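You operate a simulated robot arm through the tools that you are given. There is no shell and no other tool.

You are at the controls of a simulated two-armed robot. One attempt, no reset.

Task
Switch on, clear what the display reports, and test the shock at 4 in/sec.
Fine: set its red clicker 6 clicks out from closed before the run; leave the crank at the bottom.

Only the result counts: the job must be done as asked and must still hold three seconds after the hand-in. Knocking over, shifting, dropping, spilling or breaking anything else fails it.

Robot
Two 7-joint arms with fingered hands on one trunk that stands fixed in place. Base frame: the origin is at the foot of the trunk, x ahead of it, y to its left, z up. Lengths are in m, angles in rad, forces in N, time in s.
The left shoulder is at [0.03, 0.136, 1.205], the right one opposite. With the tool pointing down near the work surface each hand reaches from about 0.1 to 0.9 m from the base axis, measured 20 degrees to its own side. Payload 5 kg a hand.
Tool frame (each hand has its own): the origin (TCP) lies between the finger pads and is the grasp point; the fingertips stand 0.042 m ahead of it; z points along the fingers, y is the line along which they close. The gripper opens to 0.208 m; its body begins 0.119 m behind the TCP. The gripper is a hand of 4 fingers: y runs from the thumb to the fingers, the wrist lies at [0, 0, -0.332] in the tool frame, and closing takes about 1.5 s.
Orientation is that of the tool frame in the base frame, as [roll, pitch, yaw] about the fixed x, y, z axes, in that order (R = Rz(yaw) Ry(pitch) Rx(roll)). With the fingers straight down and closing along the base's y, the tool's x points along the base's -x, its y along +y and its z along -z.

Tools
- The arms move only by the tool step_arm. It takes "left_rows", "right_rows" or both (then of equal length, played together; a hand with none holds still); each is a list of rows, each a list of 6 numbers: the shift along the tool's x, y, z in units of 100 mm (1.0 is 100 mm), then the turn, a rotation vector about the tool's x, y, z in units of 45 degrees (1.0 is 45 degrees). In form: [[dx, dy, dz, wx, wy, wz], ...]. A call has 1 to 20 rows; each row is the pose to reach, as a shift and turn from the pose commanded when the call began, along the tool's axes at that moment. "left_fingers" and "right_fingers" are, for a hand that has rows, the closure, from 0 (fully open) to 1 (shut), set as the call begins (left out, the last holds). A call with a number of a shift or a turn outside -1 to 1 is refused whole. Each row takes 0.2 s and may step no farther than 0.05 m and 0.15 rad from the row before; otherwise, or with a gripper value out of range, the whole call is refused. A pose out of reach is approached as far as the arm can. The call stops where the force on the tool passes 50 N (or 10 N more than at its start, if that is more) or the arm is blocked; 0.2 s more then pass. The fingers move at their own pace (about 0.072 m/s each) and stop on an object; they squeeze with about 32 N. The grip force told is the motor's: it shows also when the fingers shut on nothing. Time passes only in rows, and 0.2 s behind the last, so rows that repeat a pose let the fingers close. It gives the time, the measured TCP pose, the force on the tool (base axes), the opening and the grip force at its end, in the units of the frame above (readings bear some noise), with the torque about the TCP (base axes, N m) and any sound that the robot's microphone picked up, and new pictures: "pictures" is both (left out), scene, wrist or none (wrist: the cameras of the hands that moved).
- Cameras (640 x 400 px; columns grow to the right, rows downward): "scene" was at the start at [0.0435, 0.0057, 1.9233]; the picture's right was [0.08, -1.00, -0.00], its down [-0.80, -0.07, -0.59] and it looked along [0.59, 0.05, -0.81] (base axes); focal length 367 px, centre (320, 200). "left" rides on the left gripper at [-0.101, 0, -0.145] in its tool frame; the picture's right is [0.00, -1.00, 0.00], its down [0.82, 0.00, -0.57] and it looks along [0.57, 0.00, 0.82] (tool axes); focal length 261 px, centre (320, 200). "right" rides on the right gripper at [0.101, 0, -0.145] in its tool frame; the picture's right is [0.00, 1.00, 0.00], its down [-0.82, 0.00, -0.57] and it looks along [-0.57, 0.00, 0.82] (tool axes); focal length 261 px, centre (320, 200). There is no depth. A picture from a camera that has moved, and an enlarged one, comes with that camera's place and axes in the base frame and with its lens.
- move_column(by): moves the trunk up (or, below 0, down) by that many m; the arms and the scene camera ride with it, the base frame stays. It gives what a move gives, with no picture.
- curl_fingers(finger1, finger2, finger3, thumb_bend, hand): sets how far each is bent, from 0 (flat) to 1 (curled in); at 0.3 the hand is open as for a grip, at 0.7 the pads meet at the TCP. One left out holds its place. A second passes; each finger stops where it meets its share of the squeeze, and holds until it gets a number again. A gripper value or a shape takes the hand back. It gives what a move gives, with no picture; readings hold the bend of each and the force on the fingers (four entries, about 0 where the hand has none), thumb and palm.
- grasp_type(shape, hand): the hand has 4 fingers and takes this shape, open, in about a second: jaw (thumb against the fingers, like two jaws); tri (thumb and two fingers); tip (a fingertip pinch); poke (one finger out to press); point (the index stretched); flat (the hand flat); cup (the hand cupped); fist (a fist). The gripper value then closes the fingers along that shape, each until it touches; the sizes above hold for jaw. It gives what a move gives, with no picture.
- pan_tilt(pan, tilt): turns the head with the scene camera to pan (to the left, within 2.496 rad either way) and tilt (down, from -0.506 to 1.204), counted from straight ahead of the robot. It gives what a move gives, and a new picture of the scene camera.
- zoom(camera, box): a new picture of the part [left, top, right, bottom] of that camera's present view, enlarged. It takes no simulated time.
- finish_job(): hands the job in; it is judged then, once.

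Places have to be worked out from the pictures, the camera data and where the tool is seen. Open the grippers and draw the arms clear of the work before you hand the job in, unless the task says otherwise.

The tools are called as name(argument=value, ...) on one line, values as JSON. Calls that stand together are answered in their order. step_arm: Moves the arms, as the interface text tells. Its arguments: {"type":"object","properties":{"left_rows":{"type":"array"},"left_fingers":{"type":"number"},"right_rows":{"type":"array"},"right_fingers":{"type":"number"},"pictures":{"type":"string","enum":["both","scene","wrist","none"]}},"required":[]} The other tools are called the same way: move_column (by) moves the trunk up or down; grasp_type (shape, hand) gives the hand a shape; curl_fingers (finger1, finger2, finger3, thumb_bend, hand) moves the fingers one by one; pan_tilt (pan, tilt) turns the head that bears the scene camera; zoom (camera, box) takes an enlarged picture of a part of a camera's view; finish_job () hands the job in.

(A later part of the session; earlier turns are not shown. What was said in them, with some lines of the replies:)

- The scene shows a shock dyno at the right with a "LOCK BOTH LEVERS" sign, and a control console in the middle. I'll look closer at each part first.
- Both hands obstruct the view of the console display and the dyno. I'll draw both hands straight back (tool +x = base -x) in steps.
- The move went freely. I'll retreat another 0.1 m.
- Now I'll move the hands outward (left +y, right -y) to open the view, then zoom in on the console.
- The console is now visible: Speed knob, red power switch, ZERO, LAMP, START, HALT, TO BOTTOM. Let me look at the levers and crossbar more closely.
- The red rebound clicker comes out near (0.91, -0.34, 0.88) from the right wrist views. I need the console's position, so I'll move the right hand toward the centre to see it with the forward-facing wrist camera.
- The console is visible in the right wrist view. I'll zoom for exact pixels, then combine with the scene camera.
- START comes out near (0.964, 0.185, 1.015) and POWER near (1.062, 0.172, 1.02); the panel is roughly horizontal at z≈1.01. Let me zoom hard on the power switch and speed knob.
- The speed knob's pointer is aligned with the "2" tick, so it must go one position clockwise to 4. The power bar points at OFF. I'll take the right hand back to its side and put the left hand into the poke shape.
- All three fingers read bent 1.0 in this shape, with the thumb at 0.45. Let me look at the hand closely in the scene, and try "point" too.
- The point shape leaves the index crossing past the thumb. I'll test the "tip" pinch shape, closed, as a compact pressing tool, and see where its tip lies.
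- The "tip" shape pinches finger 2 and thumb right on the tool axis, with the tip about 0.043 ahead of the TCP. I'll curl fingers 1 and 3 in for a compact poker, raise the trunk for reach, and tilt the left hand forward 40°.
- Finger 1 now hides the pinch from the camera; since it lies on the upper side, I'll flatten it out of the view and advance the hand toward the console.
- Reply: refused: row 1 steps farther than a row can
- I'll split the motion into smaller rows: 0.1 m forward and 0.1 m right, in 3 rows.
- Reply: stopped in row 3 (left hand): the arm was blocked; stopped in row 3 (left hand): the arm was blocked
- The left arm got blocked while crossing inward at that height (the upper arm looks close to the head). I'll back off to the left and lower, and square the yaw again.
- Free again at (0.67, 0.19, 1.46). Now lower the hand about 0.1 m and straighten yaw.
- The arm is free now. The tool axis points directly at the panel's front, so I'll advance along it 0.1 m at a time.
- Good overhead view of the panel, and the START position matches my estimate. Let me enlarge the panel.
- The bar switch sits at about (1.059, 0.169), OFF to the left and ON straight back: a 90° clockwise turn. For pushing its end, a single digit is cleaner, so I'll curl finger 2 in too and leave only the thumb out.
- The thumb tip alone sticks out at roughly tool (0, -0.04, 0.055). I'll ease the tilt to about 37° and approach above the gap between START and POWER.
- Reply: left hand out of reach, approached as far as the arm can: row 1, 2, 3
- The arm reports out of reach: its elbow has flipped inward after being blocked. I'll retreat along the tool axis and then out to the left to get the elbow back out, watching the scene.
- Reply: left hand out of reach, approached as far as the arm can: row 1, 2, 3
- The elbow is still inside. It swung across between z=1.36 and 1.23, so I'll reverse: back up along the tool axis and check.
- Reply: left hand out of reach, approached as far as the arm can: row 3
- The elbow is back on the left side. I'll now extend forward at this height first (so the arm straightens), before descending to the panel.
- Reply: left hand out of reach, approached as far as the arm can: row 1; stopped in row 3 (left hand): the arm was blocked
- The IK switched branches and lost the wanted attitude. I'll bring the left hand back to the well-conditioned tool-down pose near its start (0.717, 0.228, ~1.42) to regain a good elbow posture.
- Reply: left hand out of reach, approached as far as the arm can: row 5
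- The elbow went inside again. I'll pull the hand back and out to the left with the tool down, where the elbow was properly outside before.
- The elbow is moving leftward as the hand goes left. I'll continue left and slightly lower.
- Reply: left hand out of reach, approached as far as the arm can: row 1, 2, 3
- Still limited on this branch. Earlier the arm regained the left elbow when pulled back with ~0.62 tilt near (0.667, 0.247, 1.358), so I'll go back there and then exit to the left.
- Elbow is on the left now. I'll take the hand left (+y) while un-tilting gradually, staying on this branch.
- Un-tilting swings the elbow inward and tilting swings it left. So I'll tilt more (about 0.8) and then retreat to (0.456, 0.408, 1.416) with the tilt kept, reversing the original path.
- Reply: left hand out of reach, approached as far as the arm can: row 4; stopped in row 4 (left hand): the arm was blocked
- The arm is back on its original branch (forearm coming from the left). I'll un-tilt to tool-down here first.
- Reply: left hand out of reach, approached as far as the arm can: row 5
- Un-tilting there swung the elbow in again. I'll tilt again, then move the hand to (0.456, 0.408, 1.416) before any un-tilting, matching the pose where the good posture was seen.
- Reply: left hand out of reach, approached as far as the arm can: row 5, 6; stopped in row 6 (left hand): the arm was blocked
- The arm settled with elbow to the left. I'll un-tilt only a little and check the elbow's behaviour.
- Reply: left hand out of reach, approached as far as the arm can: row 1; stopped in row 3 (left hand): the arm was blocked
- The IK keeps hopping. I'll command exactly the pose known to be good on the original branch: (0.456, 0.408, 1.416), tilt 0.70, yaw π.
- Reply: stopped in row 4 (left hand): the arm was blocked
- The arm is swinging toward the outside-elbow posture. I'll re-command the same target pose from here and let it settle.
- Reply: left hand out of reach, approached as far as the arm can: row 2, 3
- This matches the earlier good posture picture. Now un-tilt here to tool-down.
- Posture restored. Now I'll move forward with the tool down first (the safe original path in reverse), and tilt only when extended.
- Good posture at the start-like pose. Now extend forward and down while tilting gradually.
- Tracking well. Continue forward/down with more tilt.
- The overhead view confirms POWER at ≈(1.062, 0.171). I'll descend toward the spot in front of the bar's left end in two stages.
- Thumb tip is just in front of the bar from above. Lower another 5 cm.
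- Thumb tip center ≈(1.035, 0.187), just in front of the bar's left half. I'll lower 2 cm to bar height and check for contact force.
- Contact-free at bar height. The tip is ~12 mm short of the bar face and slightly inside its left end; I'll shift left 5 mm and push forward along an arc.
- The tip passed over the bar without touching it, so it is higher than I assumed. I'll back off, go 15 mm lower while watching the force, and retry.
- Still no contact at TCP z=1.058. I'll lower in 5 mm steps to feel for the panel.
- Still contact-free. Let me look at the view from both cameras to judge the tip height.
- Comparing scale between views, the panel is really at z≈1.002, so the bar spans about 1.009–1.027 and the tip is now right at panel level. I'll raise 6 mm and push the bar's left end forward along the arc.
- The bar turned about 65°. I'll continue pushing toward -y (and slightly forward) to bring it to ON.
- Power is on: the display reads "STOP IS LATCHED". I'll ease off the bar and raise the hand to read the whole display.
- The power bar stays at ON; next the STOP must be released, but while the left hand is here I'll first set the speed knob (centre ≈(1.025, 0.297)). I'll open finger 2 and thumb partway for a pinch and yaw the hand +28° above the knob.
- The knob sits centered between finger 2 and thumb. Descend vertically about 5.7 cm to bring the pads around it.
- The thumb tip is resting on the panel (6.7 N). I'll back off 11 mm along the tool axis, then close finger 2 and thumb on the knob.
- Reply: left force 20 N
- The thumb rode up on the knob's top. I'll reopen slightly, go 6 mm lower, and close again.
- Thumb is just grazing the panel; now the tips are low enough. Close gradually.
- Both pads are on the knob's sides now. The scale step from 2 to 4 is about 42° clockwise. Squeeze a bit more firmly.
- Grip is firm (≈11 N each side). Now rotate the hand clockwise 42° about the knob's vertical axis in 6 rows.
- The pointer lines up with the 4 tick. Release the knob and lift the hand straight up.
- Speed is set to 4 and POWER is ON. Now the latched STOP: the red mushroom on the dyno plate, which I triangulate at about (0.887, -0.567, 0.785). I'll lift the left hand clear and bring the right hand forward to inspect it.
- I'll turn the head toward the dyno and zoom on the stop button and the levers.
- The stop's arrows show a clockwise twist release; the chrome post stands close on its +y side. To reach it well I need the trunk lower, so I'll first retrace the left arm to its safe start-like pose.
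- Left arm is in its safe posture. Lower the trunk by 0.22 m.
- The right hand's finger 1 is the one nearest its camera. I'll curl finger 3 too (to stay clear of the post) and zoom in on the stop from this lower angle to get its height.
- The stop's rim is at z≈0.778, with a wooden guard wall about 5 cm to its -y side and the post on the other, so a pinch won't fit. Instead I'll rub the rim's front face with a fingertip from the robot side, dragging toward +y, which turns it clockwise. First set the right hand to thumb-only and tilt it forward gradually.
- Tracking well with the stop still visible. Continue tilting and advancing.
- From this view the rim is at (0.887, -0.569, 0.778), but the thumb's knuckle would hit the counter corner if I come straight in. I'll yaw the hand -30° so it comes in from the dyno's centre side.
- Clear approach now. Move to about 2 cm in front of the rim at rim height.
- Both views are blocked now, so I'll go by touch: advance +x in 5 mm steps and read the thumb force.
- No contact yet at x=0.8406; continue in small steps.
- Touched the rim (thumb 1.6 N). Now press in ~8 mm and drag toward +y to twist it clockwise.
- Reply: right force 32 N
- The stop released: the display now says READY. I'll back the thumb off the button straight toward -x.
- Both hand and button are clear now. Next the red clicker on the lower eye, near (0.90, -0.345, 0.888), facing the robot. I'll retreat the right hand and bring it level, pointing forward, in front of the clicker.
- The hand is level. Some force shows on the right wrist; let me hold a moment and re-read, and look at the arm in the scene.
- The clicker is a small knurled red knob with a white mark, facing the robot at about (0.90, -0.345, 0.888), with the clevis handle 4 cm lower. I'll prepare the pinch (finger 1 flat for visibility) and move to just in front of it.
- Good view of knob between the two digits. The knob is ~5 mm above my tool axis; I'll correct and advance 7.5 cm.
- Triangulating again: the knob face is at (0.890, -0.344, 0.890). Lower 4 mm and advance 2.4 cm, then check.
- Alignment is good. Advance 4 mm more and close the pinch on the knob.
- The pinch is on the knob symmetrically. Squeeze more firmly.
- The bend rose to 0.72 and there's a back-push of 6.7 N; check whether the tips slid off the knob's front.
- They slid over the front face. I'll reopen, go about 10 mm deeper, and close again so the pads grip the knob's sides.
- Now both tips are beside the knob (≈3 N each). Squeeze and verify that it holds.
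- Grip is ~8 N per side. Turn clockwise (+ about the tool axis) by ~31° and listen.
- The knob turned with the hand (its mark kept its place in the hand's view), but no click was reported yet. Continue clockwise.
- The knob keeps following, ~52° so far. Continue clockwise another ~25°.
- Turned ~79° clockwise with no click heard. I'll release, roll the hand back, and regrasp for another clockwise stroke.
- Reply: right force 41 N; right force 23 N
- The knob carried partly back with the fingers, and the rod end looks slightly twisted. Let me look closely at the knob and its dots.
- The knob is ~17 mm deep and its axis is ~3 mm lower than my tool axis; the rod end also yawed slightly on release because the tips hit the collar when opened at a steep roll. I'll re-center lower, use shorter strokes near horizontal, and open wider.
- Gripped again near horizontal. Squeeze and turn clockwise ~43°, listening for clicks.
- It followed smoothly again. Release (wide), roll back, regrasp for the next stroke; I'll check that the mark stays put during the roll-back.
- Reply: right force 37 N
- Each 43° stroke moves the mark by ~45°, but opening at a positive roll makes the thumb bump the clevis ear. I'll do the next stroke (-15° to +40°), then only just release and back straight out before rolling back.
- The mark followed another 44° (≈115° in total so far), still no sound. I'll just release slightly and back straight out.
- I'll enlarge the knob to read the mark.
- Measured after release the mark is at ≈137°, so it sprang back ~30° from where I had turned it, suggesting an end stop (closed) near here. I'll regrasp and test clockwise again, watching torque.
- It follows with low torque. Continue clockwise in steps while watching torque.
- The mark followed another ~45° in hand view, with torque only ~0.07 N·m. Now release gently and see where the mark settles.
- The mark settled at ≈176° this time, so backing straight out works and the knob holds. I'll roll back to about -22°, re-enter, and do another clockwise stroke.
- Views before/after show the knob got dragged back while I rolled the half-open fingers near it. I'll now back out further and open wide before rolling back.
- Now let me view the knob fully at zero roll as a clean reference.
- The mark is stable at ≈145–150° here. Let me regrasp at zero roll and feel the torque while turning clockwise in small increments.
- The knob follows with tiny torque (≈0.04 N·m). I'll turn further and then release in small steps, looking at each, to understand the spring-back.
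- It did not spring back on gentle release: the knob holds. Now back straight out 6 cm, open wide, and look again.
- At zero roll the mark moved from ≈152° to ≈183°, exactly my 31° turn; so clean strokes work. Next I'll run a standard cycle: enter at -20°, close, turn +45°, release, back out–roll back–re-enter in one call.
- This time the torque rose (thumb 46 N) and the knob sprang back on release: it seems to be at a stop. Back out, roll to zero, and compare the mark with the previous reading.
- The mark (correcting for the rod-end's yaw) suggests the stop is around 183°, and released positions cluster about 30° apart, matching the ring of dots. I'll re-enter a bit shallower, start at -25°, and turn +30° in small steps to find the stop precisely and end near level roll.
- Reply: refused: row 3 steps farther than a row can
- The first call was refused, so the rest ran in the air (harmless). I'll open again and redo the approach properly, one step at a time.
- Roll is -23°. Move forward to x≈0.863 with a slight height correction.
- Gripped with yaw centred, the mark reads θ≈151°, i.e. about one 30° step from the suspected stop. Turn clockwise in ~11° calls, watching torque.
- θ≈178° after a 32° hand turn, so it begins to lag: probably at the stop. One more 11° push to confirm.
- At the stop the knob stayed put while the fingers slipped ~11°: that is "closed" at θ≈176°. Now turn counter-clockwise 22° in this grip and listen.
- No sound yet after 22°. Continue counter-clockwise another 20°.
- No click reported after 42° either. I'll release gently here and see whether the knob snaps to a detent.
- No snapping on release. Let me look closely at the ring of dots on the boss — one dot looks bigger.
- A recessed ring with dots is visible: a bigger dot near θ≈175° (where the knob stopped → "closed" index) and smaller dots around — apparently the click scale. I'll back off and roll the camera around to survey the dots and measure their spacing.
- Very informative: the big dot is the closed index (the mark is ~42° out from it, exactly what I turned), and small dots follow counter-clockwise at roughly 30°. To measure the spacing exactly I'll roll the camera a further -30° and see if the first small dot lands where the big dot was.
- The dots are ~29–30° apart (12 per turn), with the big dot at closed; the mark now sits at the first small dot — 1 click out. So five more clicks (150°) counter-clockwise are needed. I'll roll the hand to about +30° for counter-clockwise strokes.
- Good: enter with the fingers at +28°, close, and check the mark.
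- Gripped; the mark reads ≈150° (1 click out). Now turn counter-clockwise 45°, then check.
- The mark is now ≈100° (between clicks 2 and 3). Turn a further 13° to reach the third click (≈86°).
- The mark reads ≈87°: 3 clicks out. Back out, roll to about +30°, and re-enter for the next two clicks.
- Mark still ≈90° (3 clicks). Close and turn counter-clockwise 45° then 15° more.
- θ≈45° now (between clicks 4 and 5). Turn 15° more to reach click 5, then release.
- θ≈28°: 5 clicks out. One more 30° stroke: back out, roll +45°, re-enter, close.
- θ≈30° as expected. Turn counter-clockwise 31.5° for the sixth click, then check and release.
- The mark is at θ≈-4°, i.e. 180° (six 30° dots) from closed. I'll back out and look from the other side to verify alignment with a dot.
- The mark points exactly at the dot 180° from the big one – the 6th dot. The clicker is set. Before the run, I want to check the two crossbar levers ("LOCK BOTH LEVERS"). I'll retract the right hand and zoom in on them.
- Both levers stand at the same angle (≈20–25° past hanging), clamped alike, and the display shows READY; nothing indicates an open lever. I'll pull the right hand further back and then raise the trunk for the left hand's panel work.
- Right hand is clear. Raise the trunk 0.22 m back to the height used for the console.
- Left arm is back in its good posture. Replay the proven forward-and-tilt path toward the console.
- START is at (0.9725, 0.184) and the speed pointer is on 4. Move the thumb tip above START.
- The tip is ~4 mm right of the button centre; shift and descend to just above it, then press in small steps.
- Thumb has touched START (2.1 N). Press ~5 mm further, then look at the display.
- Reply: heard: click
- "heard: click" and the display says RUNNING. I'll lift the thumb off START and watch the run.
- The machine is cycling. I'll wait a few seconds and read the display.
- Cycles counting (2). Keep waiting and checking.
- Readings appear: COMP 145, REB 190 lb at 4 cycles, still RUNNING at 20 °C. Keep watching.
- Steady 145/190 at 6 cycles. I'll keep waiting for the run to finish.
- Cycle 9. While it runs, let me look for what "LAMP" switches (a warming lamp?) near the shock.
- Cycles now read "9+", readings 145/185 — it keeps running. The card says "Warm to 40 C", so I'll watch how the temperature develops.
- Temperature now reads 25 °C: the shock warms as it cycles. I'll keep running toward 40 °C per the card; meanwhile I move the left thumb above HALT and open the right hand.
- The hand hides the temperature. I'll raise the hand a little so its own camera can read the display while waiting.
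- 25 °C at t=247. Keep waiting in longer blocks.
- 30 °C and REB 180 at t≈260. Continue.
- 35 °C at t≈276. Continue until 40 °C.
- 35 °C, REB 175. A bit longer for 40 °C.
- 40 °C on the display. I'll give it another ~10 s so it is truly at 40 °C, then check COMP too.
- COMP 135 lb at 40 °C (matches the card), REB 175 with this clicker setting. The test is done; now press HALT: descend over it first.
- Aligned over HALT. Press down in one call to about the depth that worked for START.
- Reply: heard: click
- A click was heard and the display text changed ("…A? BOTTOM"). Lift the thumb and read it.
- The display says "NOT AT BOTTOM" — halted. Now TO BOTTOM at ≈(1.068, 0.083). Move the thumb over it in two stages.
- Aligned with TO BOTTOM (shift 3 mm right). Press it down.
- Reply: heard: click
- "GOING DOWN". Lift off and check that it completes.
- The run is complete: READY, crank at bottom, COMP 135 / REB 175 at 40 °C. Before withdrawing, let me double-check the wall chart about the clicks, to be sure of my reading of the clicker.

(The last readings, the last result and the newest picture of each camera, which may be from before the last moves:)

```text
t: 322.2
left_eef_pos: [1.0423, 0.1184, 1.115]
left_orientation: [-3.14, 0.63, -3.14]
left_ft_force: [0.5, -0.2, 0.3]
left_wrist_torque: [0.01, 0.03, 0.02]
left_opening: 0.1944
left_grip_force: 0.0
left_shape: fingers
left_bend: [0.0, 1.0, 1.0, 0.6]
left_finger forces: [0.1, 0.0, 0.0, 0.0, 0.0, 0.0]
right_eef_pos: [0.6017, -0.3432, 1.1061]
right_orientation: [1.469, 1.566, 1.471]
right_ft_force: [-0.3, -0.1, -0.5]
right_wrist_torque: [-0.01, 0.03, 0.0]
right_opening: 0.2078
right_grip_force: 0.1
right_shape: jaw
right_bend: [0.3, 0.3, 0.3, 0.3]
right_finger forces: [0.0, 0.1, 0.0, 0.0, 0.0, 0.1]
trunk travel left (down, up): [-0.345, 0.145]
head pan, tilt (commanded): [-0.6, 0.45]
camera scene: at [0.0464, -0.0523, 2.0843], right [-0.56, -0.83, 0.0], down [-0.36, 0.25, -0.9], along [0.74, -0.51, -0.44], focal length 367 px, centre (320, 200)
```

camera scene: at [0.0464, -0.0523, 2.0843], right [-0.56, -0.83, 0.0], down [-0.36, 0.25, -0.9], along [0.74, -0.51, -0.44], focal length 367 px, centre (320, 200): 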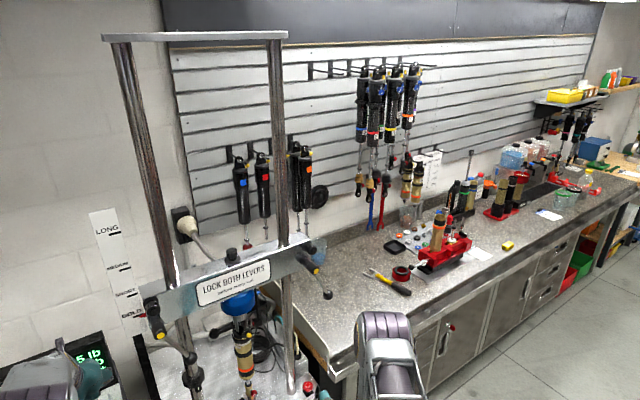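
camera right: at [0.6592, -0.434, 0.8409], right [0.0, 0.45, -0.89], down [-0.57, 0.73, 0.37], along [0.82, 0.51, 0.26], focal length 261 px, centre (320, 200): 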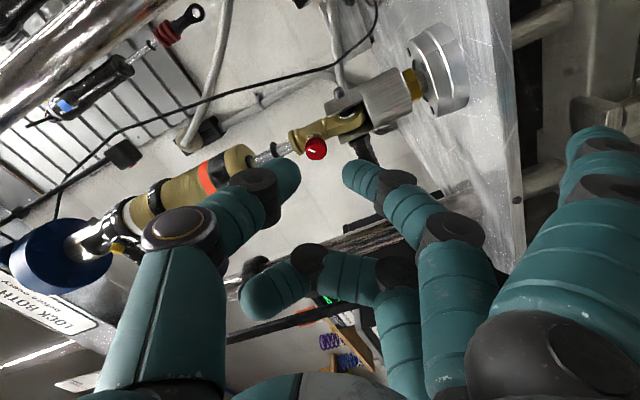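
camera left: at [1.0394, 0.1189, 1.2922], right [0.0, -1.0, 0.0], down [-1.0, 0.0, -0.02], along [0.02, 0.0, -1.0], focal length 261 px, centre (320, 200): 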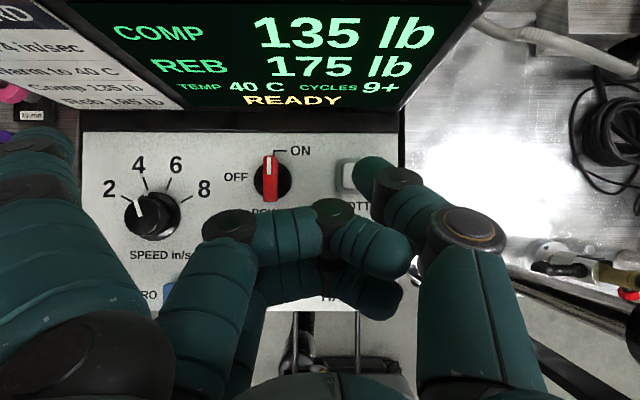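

zoom(camera="scene", box=[390, 135, 460, 215])

zoom(camera="scene", box=[345, 55, 435, 215])

zoom(camera="scene", box=[120, 250, 340, 400])

```text
5.00 times, centred on (425, 175) of scene
camera zoom: at [0.0464, -0.0523, 2.0843], right [-0.56, -0.83, 0.0], down [-0.36, 0.25, -0.9], along [0.74, -0.51, -0.44], focal length 1835 px, centre (-205, 325)
```

zoom: 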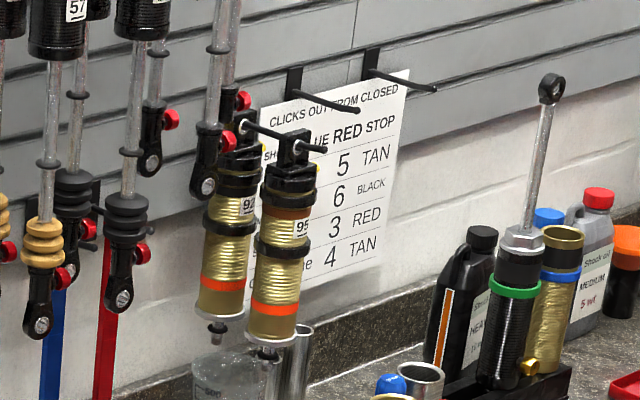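

```text
2.50 times, centred on (390, 135) of scene
camera zoom: at [0.0464, -0.0523, 2.0843], right [-0.56, -0.83, 0.0], down [-0.36, 0.25, -0.9], along [0.74, -0.51, -0.44], focal length 918 px, centre (145, 362)
```

zoom: 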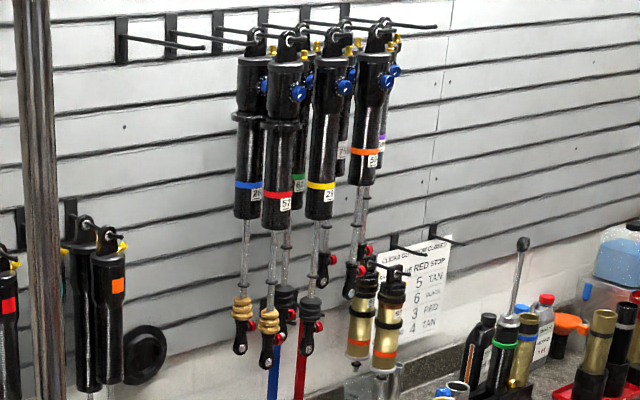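

```text
2.67 times, centred on (230, 325) of scene
camera zoom: at [0.0464, -0.0523, 2.0843], right [-0.56, -0.83, 0.0], down [-0.36, 0.25, -0.9], along [0.74, -0.51, -0.44], focal length 979 px, centre (560, -133)
```

zoom: 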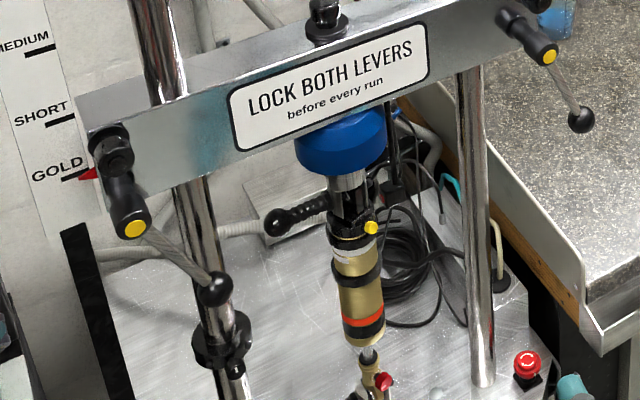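

The chart's gold row reads "none / 4 / TAN", so the card's 195 lb belongs to 4 clicks; 175 lb at 6 clicks (10 lb per click) agrees with my setting. Now withdraw the left arm along its known safe path.

step_arm(left_rows=[[-0.086, 0.15, -0.371, 0, 0, 0], [-0.172, 0.3, -0.742, 0, 0, 0]], right_rows=[[0, 0, -0.4, 0, 0, 0], [0, 0, -0.8, 0, 0, 0]], pictures="none")

step_arm(left_rows=[[0.06, 0.2, -0.25, 0, 0, 0], [0.12, 0.4, -0.5, 0, 0, 0], [0.188, 0.6, -0.759, 0, 0, 0]], pictures="none")

step_arm(left_rows=[[0.07, 0.1, -0.24, 0, 0.055, 0], [0.145, 0.2, -0.48, 0, 0.11, 0], [0.218, 0.3, -0.718, 0, 0.166, 0]], pictures="scene")

```text
t: 322.8
left_eef_pos: [1.0085, 0.1487, 1.1859]
left_orientation: [-3.138, 0.631, -3.139]
left_ft_force: [-1.3, -0.3, 0.0]
left_wrist_torque: [0.08, -0.16, 0.07]
left_opening: 0.1951
left_grip_force: 0.1
left_shape: fingers
left_bend: [0.0, 1.0, 1.0, 0.6]
left_finger forces: [0.0, 0.0, 0.1, 0.0, 0.0, 0.0]
right_eef_pos: [0.5222, -0.3459, 1.108]
right_orientation: [1.145, 1.563, 1.147]
right_ft_force: [-0.8, 0.3, 0.6]
right_wrist_torque: [-0.01, 0.01, -0.04]
right_opening: 0.208
right_grip_force: 0.0
right_shape: jaw
right_bend: [0.3, 0.3, 0.3, 0.3]
right_finger forces: [0.1, 0.0, 0.1, 0.0, 0.0, 0.1]
trunk travel left (down, up): [-0.345, 0.145]
head pan, tilt (commanded): [-0.6, 0.45]
```

```text
t: 323.6
left_eef_pos: [0.9487, 0.2088, 1.2359]
left_orientation: [-3.137, 0.631, -3.141]
left_ft_force: [-1.6, -0.5, -0.1]
left_wrist_torque: [0.06, -0.07, 0.01]
left_opening: 0.1953
left_grip_force: 0.2
left_shape: fingers
left_bend: [0.0, 1.0, 1.0, 0.6]
left_finger forces: [0.1, 0.0, 0.0, 0.0, 0.0, 0.1]
right_eef_pos: [0.521, -0.3439, 1.1076]
right_orientation: [1.209, 1.567, 1.209]
right_ft_force: [-0.4, 1.0, 0.7]
right_wrist_torque: [0.0, 0.09, -0.03]
right_opening: 0.2077
right_grip_force: 0.0
right_shape: jaw
right_bend: [0.3, 0.3, 0.3, 0.3]
right_finger forces: [0.0, 0.0, 0.0, 0.1, 0.1, 0.1]
trunk travel left (down, up): [-0.345, 0.145]
head pan, tilt (commanded): [-0.6, 0.45]
```

```text
t: 324.4
left_eef_pos: [0.8902, 0.2382, 1.2812]
left_orientation: [-3.139, 0.498, -3.139]
left_ft_force: [0.2, 0.8, 0.5]
left_wrist_torque: [0.0, -0.02, 0.05]
left_opening: 0.195
left_grip_force: 0.1
left_shape: fingers
left_bend: [0.0, 1.0, 1.0, 0.6]
left_finger forces: [0.0, 0.1, 0.0, 0.1, 0.0, 0.0]
right_eef_pos: [0.5224, -0.3471, 1.1075]
right_orientation: [1.352, 1.568, 1.354]
right_ft_force: [-0.1, -0.2, 0.3]
right_wrist_torque: [0.0, 0.01, -0.01]
right_opening: 0.2079
right_grip_force: 0.0
right_shape: jaw
right_bend: [0.3, 0.3, 0.3, 0.3]
right_finger forces: [0.0, 0.1, 0.1, 0.1, 0.0, 0.0]
trunk travel left (down, up): [-0.345, 0.145]
head pan, tilt (commanded): [-0.6, 0.45]
camera scene: at [0.0451, -0.052, 2.0844], right [-0.57, -0.82, 0.0], down [-0.36, 0.25, -0.9], along [0.74, -0.51, -0.43], focal length 367 px, centre (320, 200)
```

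scene: 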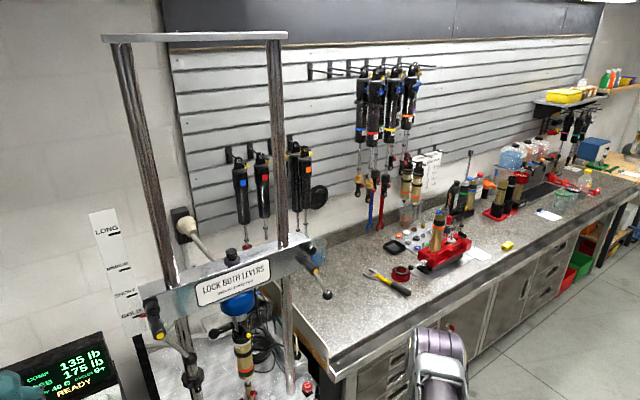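

Display READY in view. Finish the left arm's retreat (B, then A pose) and open its hand.

step_arm(left_rows=[[0.08, 0.017, -0.333, 0, 0.083, 0], [0.16, 0.033, -0.667, 0, 0.165, 0], [0.236, 0.05, -1.0, 0, 0.248, 0]], pictures="none")

step_arm(left_rows=[[0.26, 0, -0.27, 0, 0.13, 0], [0.52, 0, -0.53, 0, 0.26, 0], [0.785, 0, -0.803, 0, 0.388, 0]], pictures="none")

step_arm(left_rows=[[0.4, 0.2, 0, 0, 0, 0], [0.8, 0.4, 0, 0, 0, 0], [1.0, 0.5, 0, 0, 0, 0]], pictures="none")

grasp_type(hand="left", shape="jaw")

pan_tilt(pan=0.0, tilt=0.75)

```text
t: 325.2
left_eef_pos: [0.8188, 0.2448, 1.3591]
left_orientation: [-3.14, 0.302, 3.141]
left_ft_force: [-0.9, -1.2, 0.4]
left_wrist_torque: [0.01, -0.12, 0.02]
left_opening: 0.1947
left_grip_force: 0.2
left_shape: fingers
left_bend: [0.0, 1.0, 1.0, 0.6]
left_finger forces: [0.1, 0.1, 0.0, 0.0, 0.0, 0.1]
right_eef_pos: [0.5213, -0.3457, 1.1078]
right_orientation: [1.31, 1.566, 1.309]
right_ft_force: [0.1, 0.2, -0.6]
right_wrist_torque: [0.03, 0.0, 0.03]
right_opening: 0.2079
right_grip_force: 0.0
right_shape: jaw
right_bend: [0.3, 0.3, 0.3, 0.3]
right_finger forces: [0.0, 0.0, 0.0, 0.1, 0.0, 0.1]
trunk travel left (down, up): [-0.345, 0.145]
head pan, tilt (commanded): [-0.6, 0.45]
```

```text
t: 326.0
left_eef_pos: [0.7227, 0.2454, 1.4108]
left_orientation: [-3.141, 0.0, -3.141]
left_ft_force: [-0.1, -0.1, -0.3]
left_wrist_torque: [-0.02, -0.06, 0.0]
left_opening: 0.195
left_grip_force: 0.0
left_shape: fingers
left_bend: [0.0, 1.0, 1.0, 0.6]
left_finger forces: [0.1, 0.0, 0.0, 0.0, 0.1, 0.1]
right_eef_pos: [0.522, -0.346, 1.1064]
right_orientation: [1.365, 1.565, 1.366]
right_ft_force: [-0.4, -0.6, -0.3]
right_wrist_torque: [0.01, 0.0, 0.0]
right_opening: 0.2077
right_grip_force: 0.0
right_shape: jaw
right_bend: [0.3, 0.3, 0.3, 0.3]
right_finger forces: [0.0, 0.1, 0.1, 0.0, 0.0, 0.1]
trunk travel left (down, up): [-0.345, 0.145]
head pan, tilt (commanded): [-0.6, 0.45]
```

```text
t: 326.8
left_eef_pos: [0.6219, 0.2942, 1.411]
left_orientation: [-3.14, 0.0, 3.138]
left_ft_force: [0.6, 0.7, 0.7]
left_wrist_torque: [-0.03, -0.04, 0.0]
left_opening: 0.195
left_grip_force: 0.1
left_shape: fingers
left_bend: [0.0, 1.0, 1.0, 0.6]
left_finger forces: [0.0, 0.0, 0.1, 0.0, 0.0, 0.1]
right_eef_pos: [0.5236, -0.3467, 1.1069]
right_orientation: [1.397, 1.566, 1.395]
right_ft_force: [-0.2, 0.3, 0.8]
right_wrist_torque: [-0.01, 0.02, -0.03]
right_opening: 0.2077
right_grip_force: 0.1
right_shape: jaw
right_bend: [0.3, 0.3, 0.3, 0.3]
right_finger forces: [0.0, 0.1, 0.0, 0.0, 0.1, 0.0]
trunk travel left (down, up): [-0.345, 0.145]
head pan, tilt (commanded): [-0.6, 0.45]
```

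```text
t: 327.7
left_eef_pos: [0.6225, 0.2944, 1.4106]
left_orientation: [-3.14, 0.001, 3.141]
left_ft_force: [0.7, 0.2, -0.3]
left_wrist_torque: [0.01, 0.01, 0.01]
left_opening: 0.2078
left_grip_force: 0.0
left_shape: jaw
left_bend: [0.3, 0.3, 0.3, 0.3]
left_finger forces: [0.0, 0.1, 0.1, 0.0, 0.0, 0.1]
right_eef_pos: [0.5233, -0.3453, 1.1063]
right_orientation: [1.45, 1.566, 1.449]
right_ft_force: [0.1, 0.3, 0.1]
right_wrist_torque: [0.02, 0.02, 0.0]
right_opening: 0.2079
right_grip_force: 0.2
right_shape: jaw
right_bend: [0.3, 0.3, 0.3, 0.3]
right_finger forces: [0.0, 0.0, 0.1, 0.1, 0.0, 0.0]
trunk travel left (down, up): [-0.345, 0.145]
head pan, tilt (commanded): [-0.6, 0.45]
```

```text
t: 328.7
left_eef_pos: [0.6217, 0.2948, 1.4111]
left_orientation: [-3.141, 0.0, -3.141]
left_ft_force: [0.5, -0.9, 0.3]
left_wrist_torque: [-0.02, -0.04, -0.01]
left_opening: 0.2079
left_grip_force: 0.1
left_shape: jaw
left_bend: [0.3, 0.3, 0.3, 0.3]
left_finger forces: [0.1, 0.1, 0.0, 0.1, 0.0, 0.0]
right_eef_pos: [0.5225, -0.3458, 1.1078]
right_orientation: [1.448, 1.565, 1.448]
right_ft_force: [0.6, 0.3, 1.1]
right_wrist_torque: [0.01, 0.01, 0.01]
right_opening: 0.2079
right_grip_force: 0.0
right_shape: jaw
right_bend: [0.3, 0.3, 0.3, 0.3]
right_finger forces: [0.1, 0.0, 0.0, 0.1, 0.0, 0.0]
trunk travel left (down, up): [-0.345, 0.145]
head pan, tilt (commanded): [0.0, 0.75]
camera scene: at [0.0531, -0.0004, 2.0579], right [0.0, -1.0, 0.0], down [-0.68, 0.0, -0.73], along [0.73, 0.0, -0.68], focal length 367 px, centre (320, 200)
```

scene: 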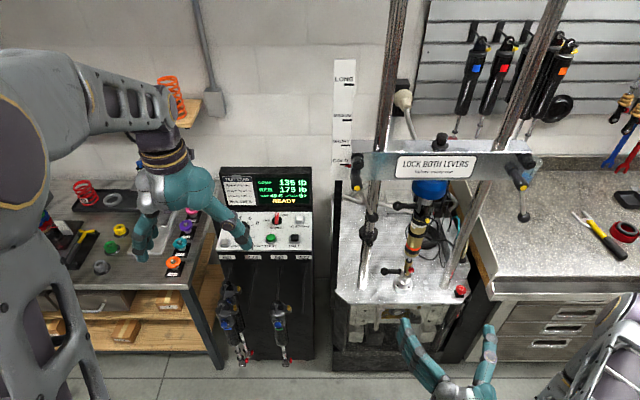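

Both hands are open and clear. A last look at the panel, the stop button and the clicker before handing in.

zoom(camera="scene", box=[210, 160, 325, 270])

zoom(camera="scene", box=[340, 140, 500, 310])

zoom(camera="scene", box=[385, 240, 435, 300])

```text
3.64 times, centred on (268, 215) of scene
camera zoom: at [0.0531, -0.0004, 2.0579], right [0.0, -1.0, 0.0], down [-0.68, 0.0, -0.73], along [0.73, 0.0, -0.68], focal length 1335 px, centre (511, 146)
```

zoom: 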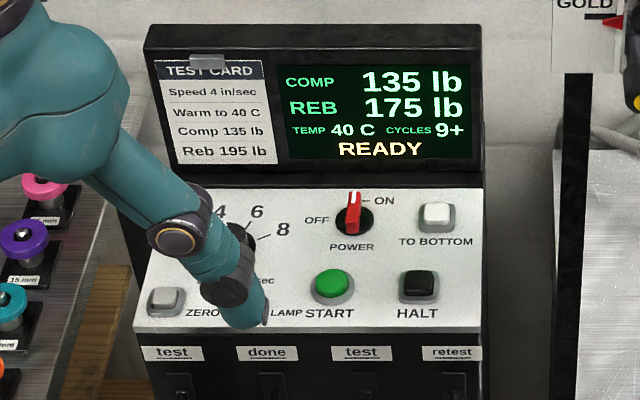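

```text
2.35 times, centred on (420, 225) of scene
camera zoom: at [0.0531, -0.0004, 2.0579], right [0.0, -1.0, 0.0], down [-0.68, 0.0, -0.73], along [0.73, 0.0, -0.68], focal length 864 px, centre (85, 141)
```

zoom: 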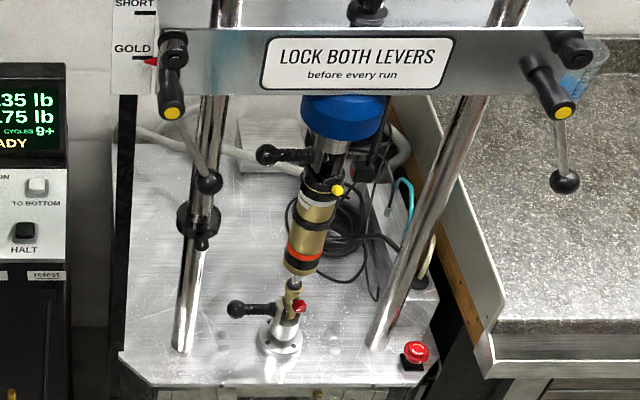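

```text
6.67 times, centred on (410, 270) of scene
camera zoom: at [0.0531, -0.0004, 2.0579], right [0.0, -1.0, 0.0], down [-0.68, 0.0, -0.73], along [0.73, 0.0, -0.68], focal length 2447 px, centre (-280, -267)
```

zoom: 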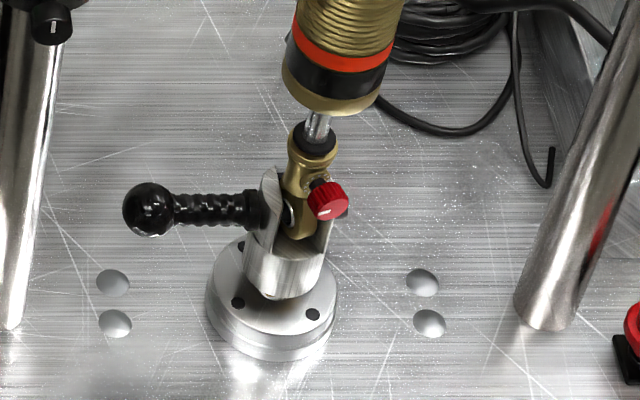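

All set: POWER on, READY, 135/175 lb at 40 °C, crank at bottom, clicker mark toward +y (6th dot). I'll draw the left hand a bit further back, then hand in.

step_arm(left_rows=[[0.35, 0.25, 0, 0, 0, 0], [0.7, 0.5, 0, 0, 0, 0], [1.0, 0.7, 0, 0, 0, 0]], pictures="scene")

```text
t: 329.5
left_eef_pos: [0.5222, 0.3688, 1.412]
left_orientation: [-3.138, 0.001, 3.14]
left_ft_force: [-1.6, 1.4, 0.3]
left_wrist_torque: [-0.1, -0.14, 0.02]
left_opening: 0.2078
left_grip_force: 0.1
left_shape: jaw
left_bend: [0.3, 0.3, 0.3, 0.3]
left_finger forces: [0.0, 0.0, 0.0, 0.0, 0.1, 0.1]
right_eef_pos: [0.521, -0.3447, 1.1082]
right_orientation: [1.211, 1.566, 1.21]
right_ft_force: [-0.5, 0.2, 0.1]
right_wrist_torque: [0.0, 0.05, -0.07]
right_opening: 0.2079
right_grip_force: 0.1
right_shape: jaw
right_bend: [0.3, 0.3, 0.3, 0.3]
right_finger forces: [0.0, 0.1, 0.0, 0.0, 0.0, 0.0]
trunk travel left (down, up): [-0.345, 0.145]
head pan, tilt (commanded): [0.0, 0.75]
camera scene: at [0.0508, 0.0017, 2.058], right [0.0, -1.0, 0.0], down [-0.68, 0.0, -0.73], along [0.73, 0.0, -0.68], focal length 367 px, centre (320, 200)
```

scene: 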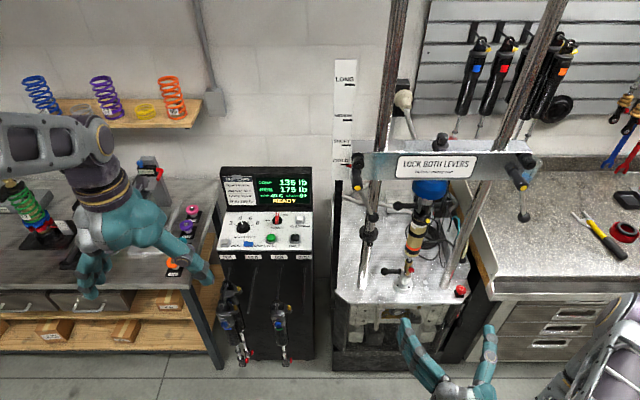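

Everything is in its final state and the arms are clear of the work; I hand the job in.

finish_job()

```text
The job is handed in.
```

I ran the test at 4 in/sec and handed it in. The display read COMP 135 lb and REB 175 lb at 40 °C. Power is on, the crank is at the bottom, the display shows READY, and both hands are open and clear.

- **Display fault:** it reported "STOP IS LATCHED". I twisted the red stop button clockwise and it cleared to READY.
- **Run:** the speed knob was on 2, so I turned it to 4. I let it cycle until the display showed 40 °C, as the test card asks, then pressed HALT and TO BOTTOM.
- **Clicker:** I set it by sight, because no clicks were heard while I turned it. I took "closed" as the end stop, where the white mark meets the large dot. From there I turned it out six dots, about 30° each. I believe each dot is one click, but I could not confirm that by sound.
- **Rebound below the card:** REB 175 lb is under the card's 195 lb, while COMP matches at 135 lb. The wall chart lists 4 clicks for what I read as the gold shock's row (its label is partly hidden). Two extra clicks out would explain the lower figure, but that is my inference.
- **Levers:** I did not touch the two crossbar levers. They stood at the same angle and the display never reported them open, so I took them as locked.
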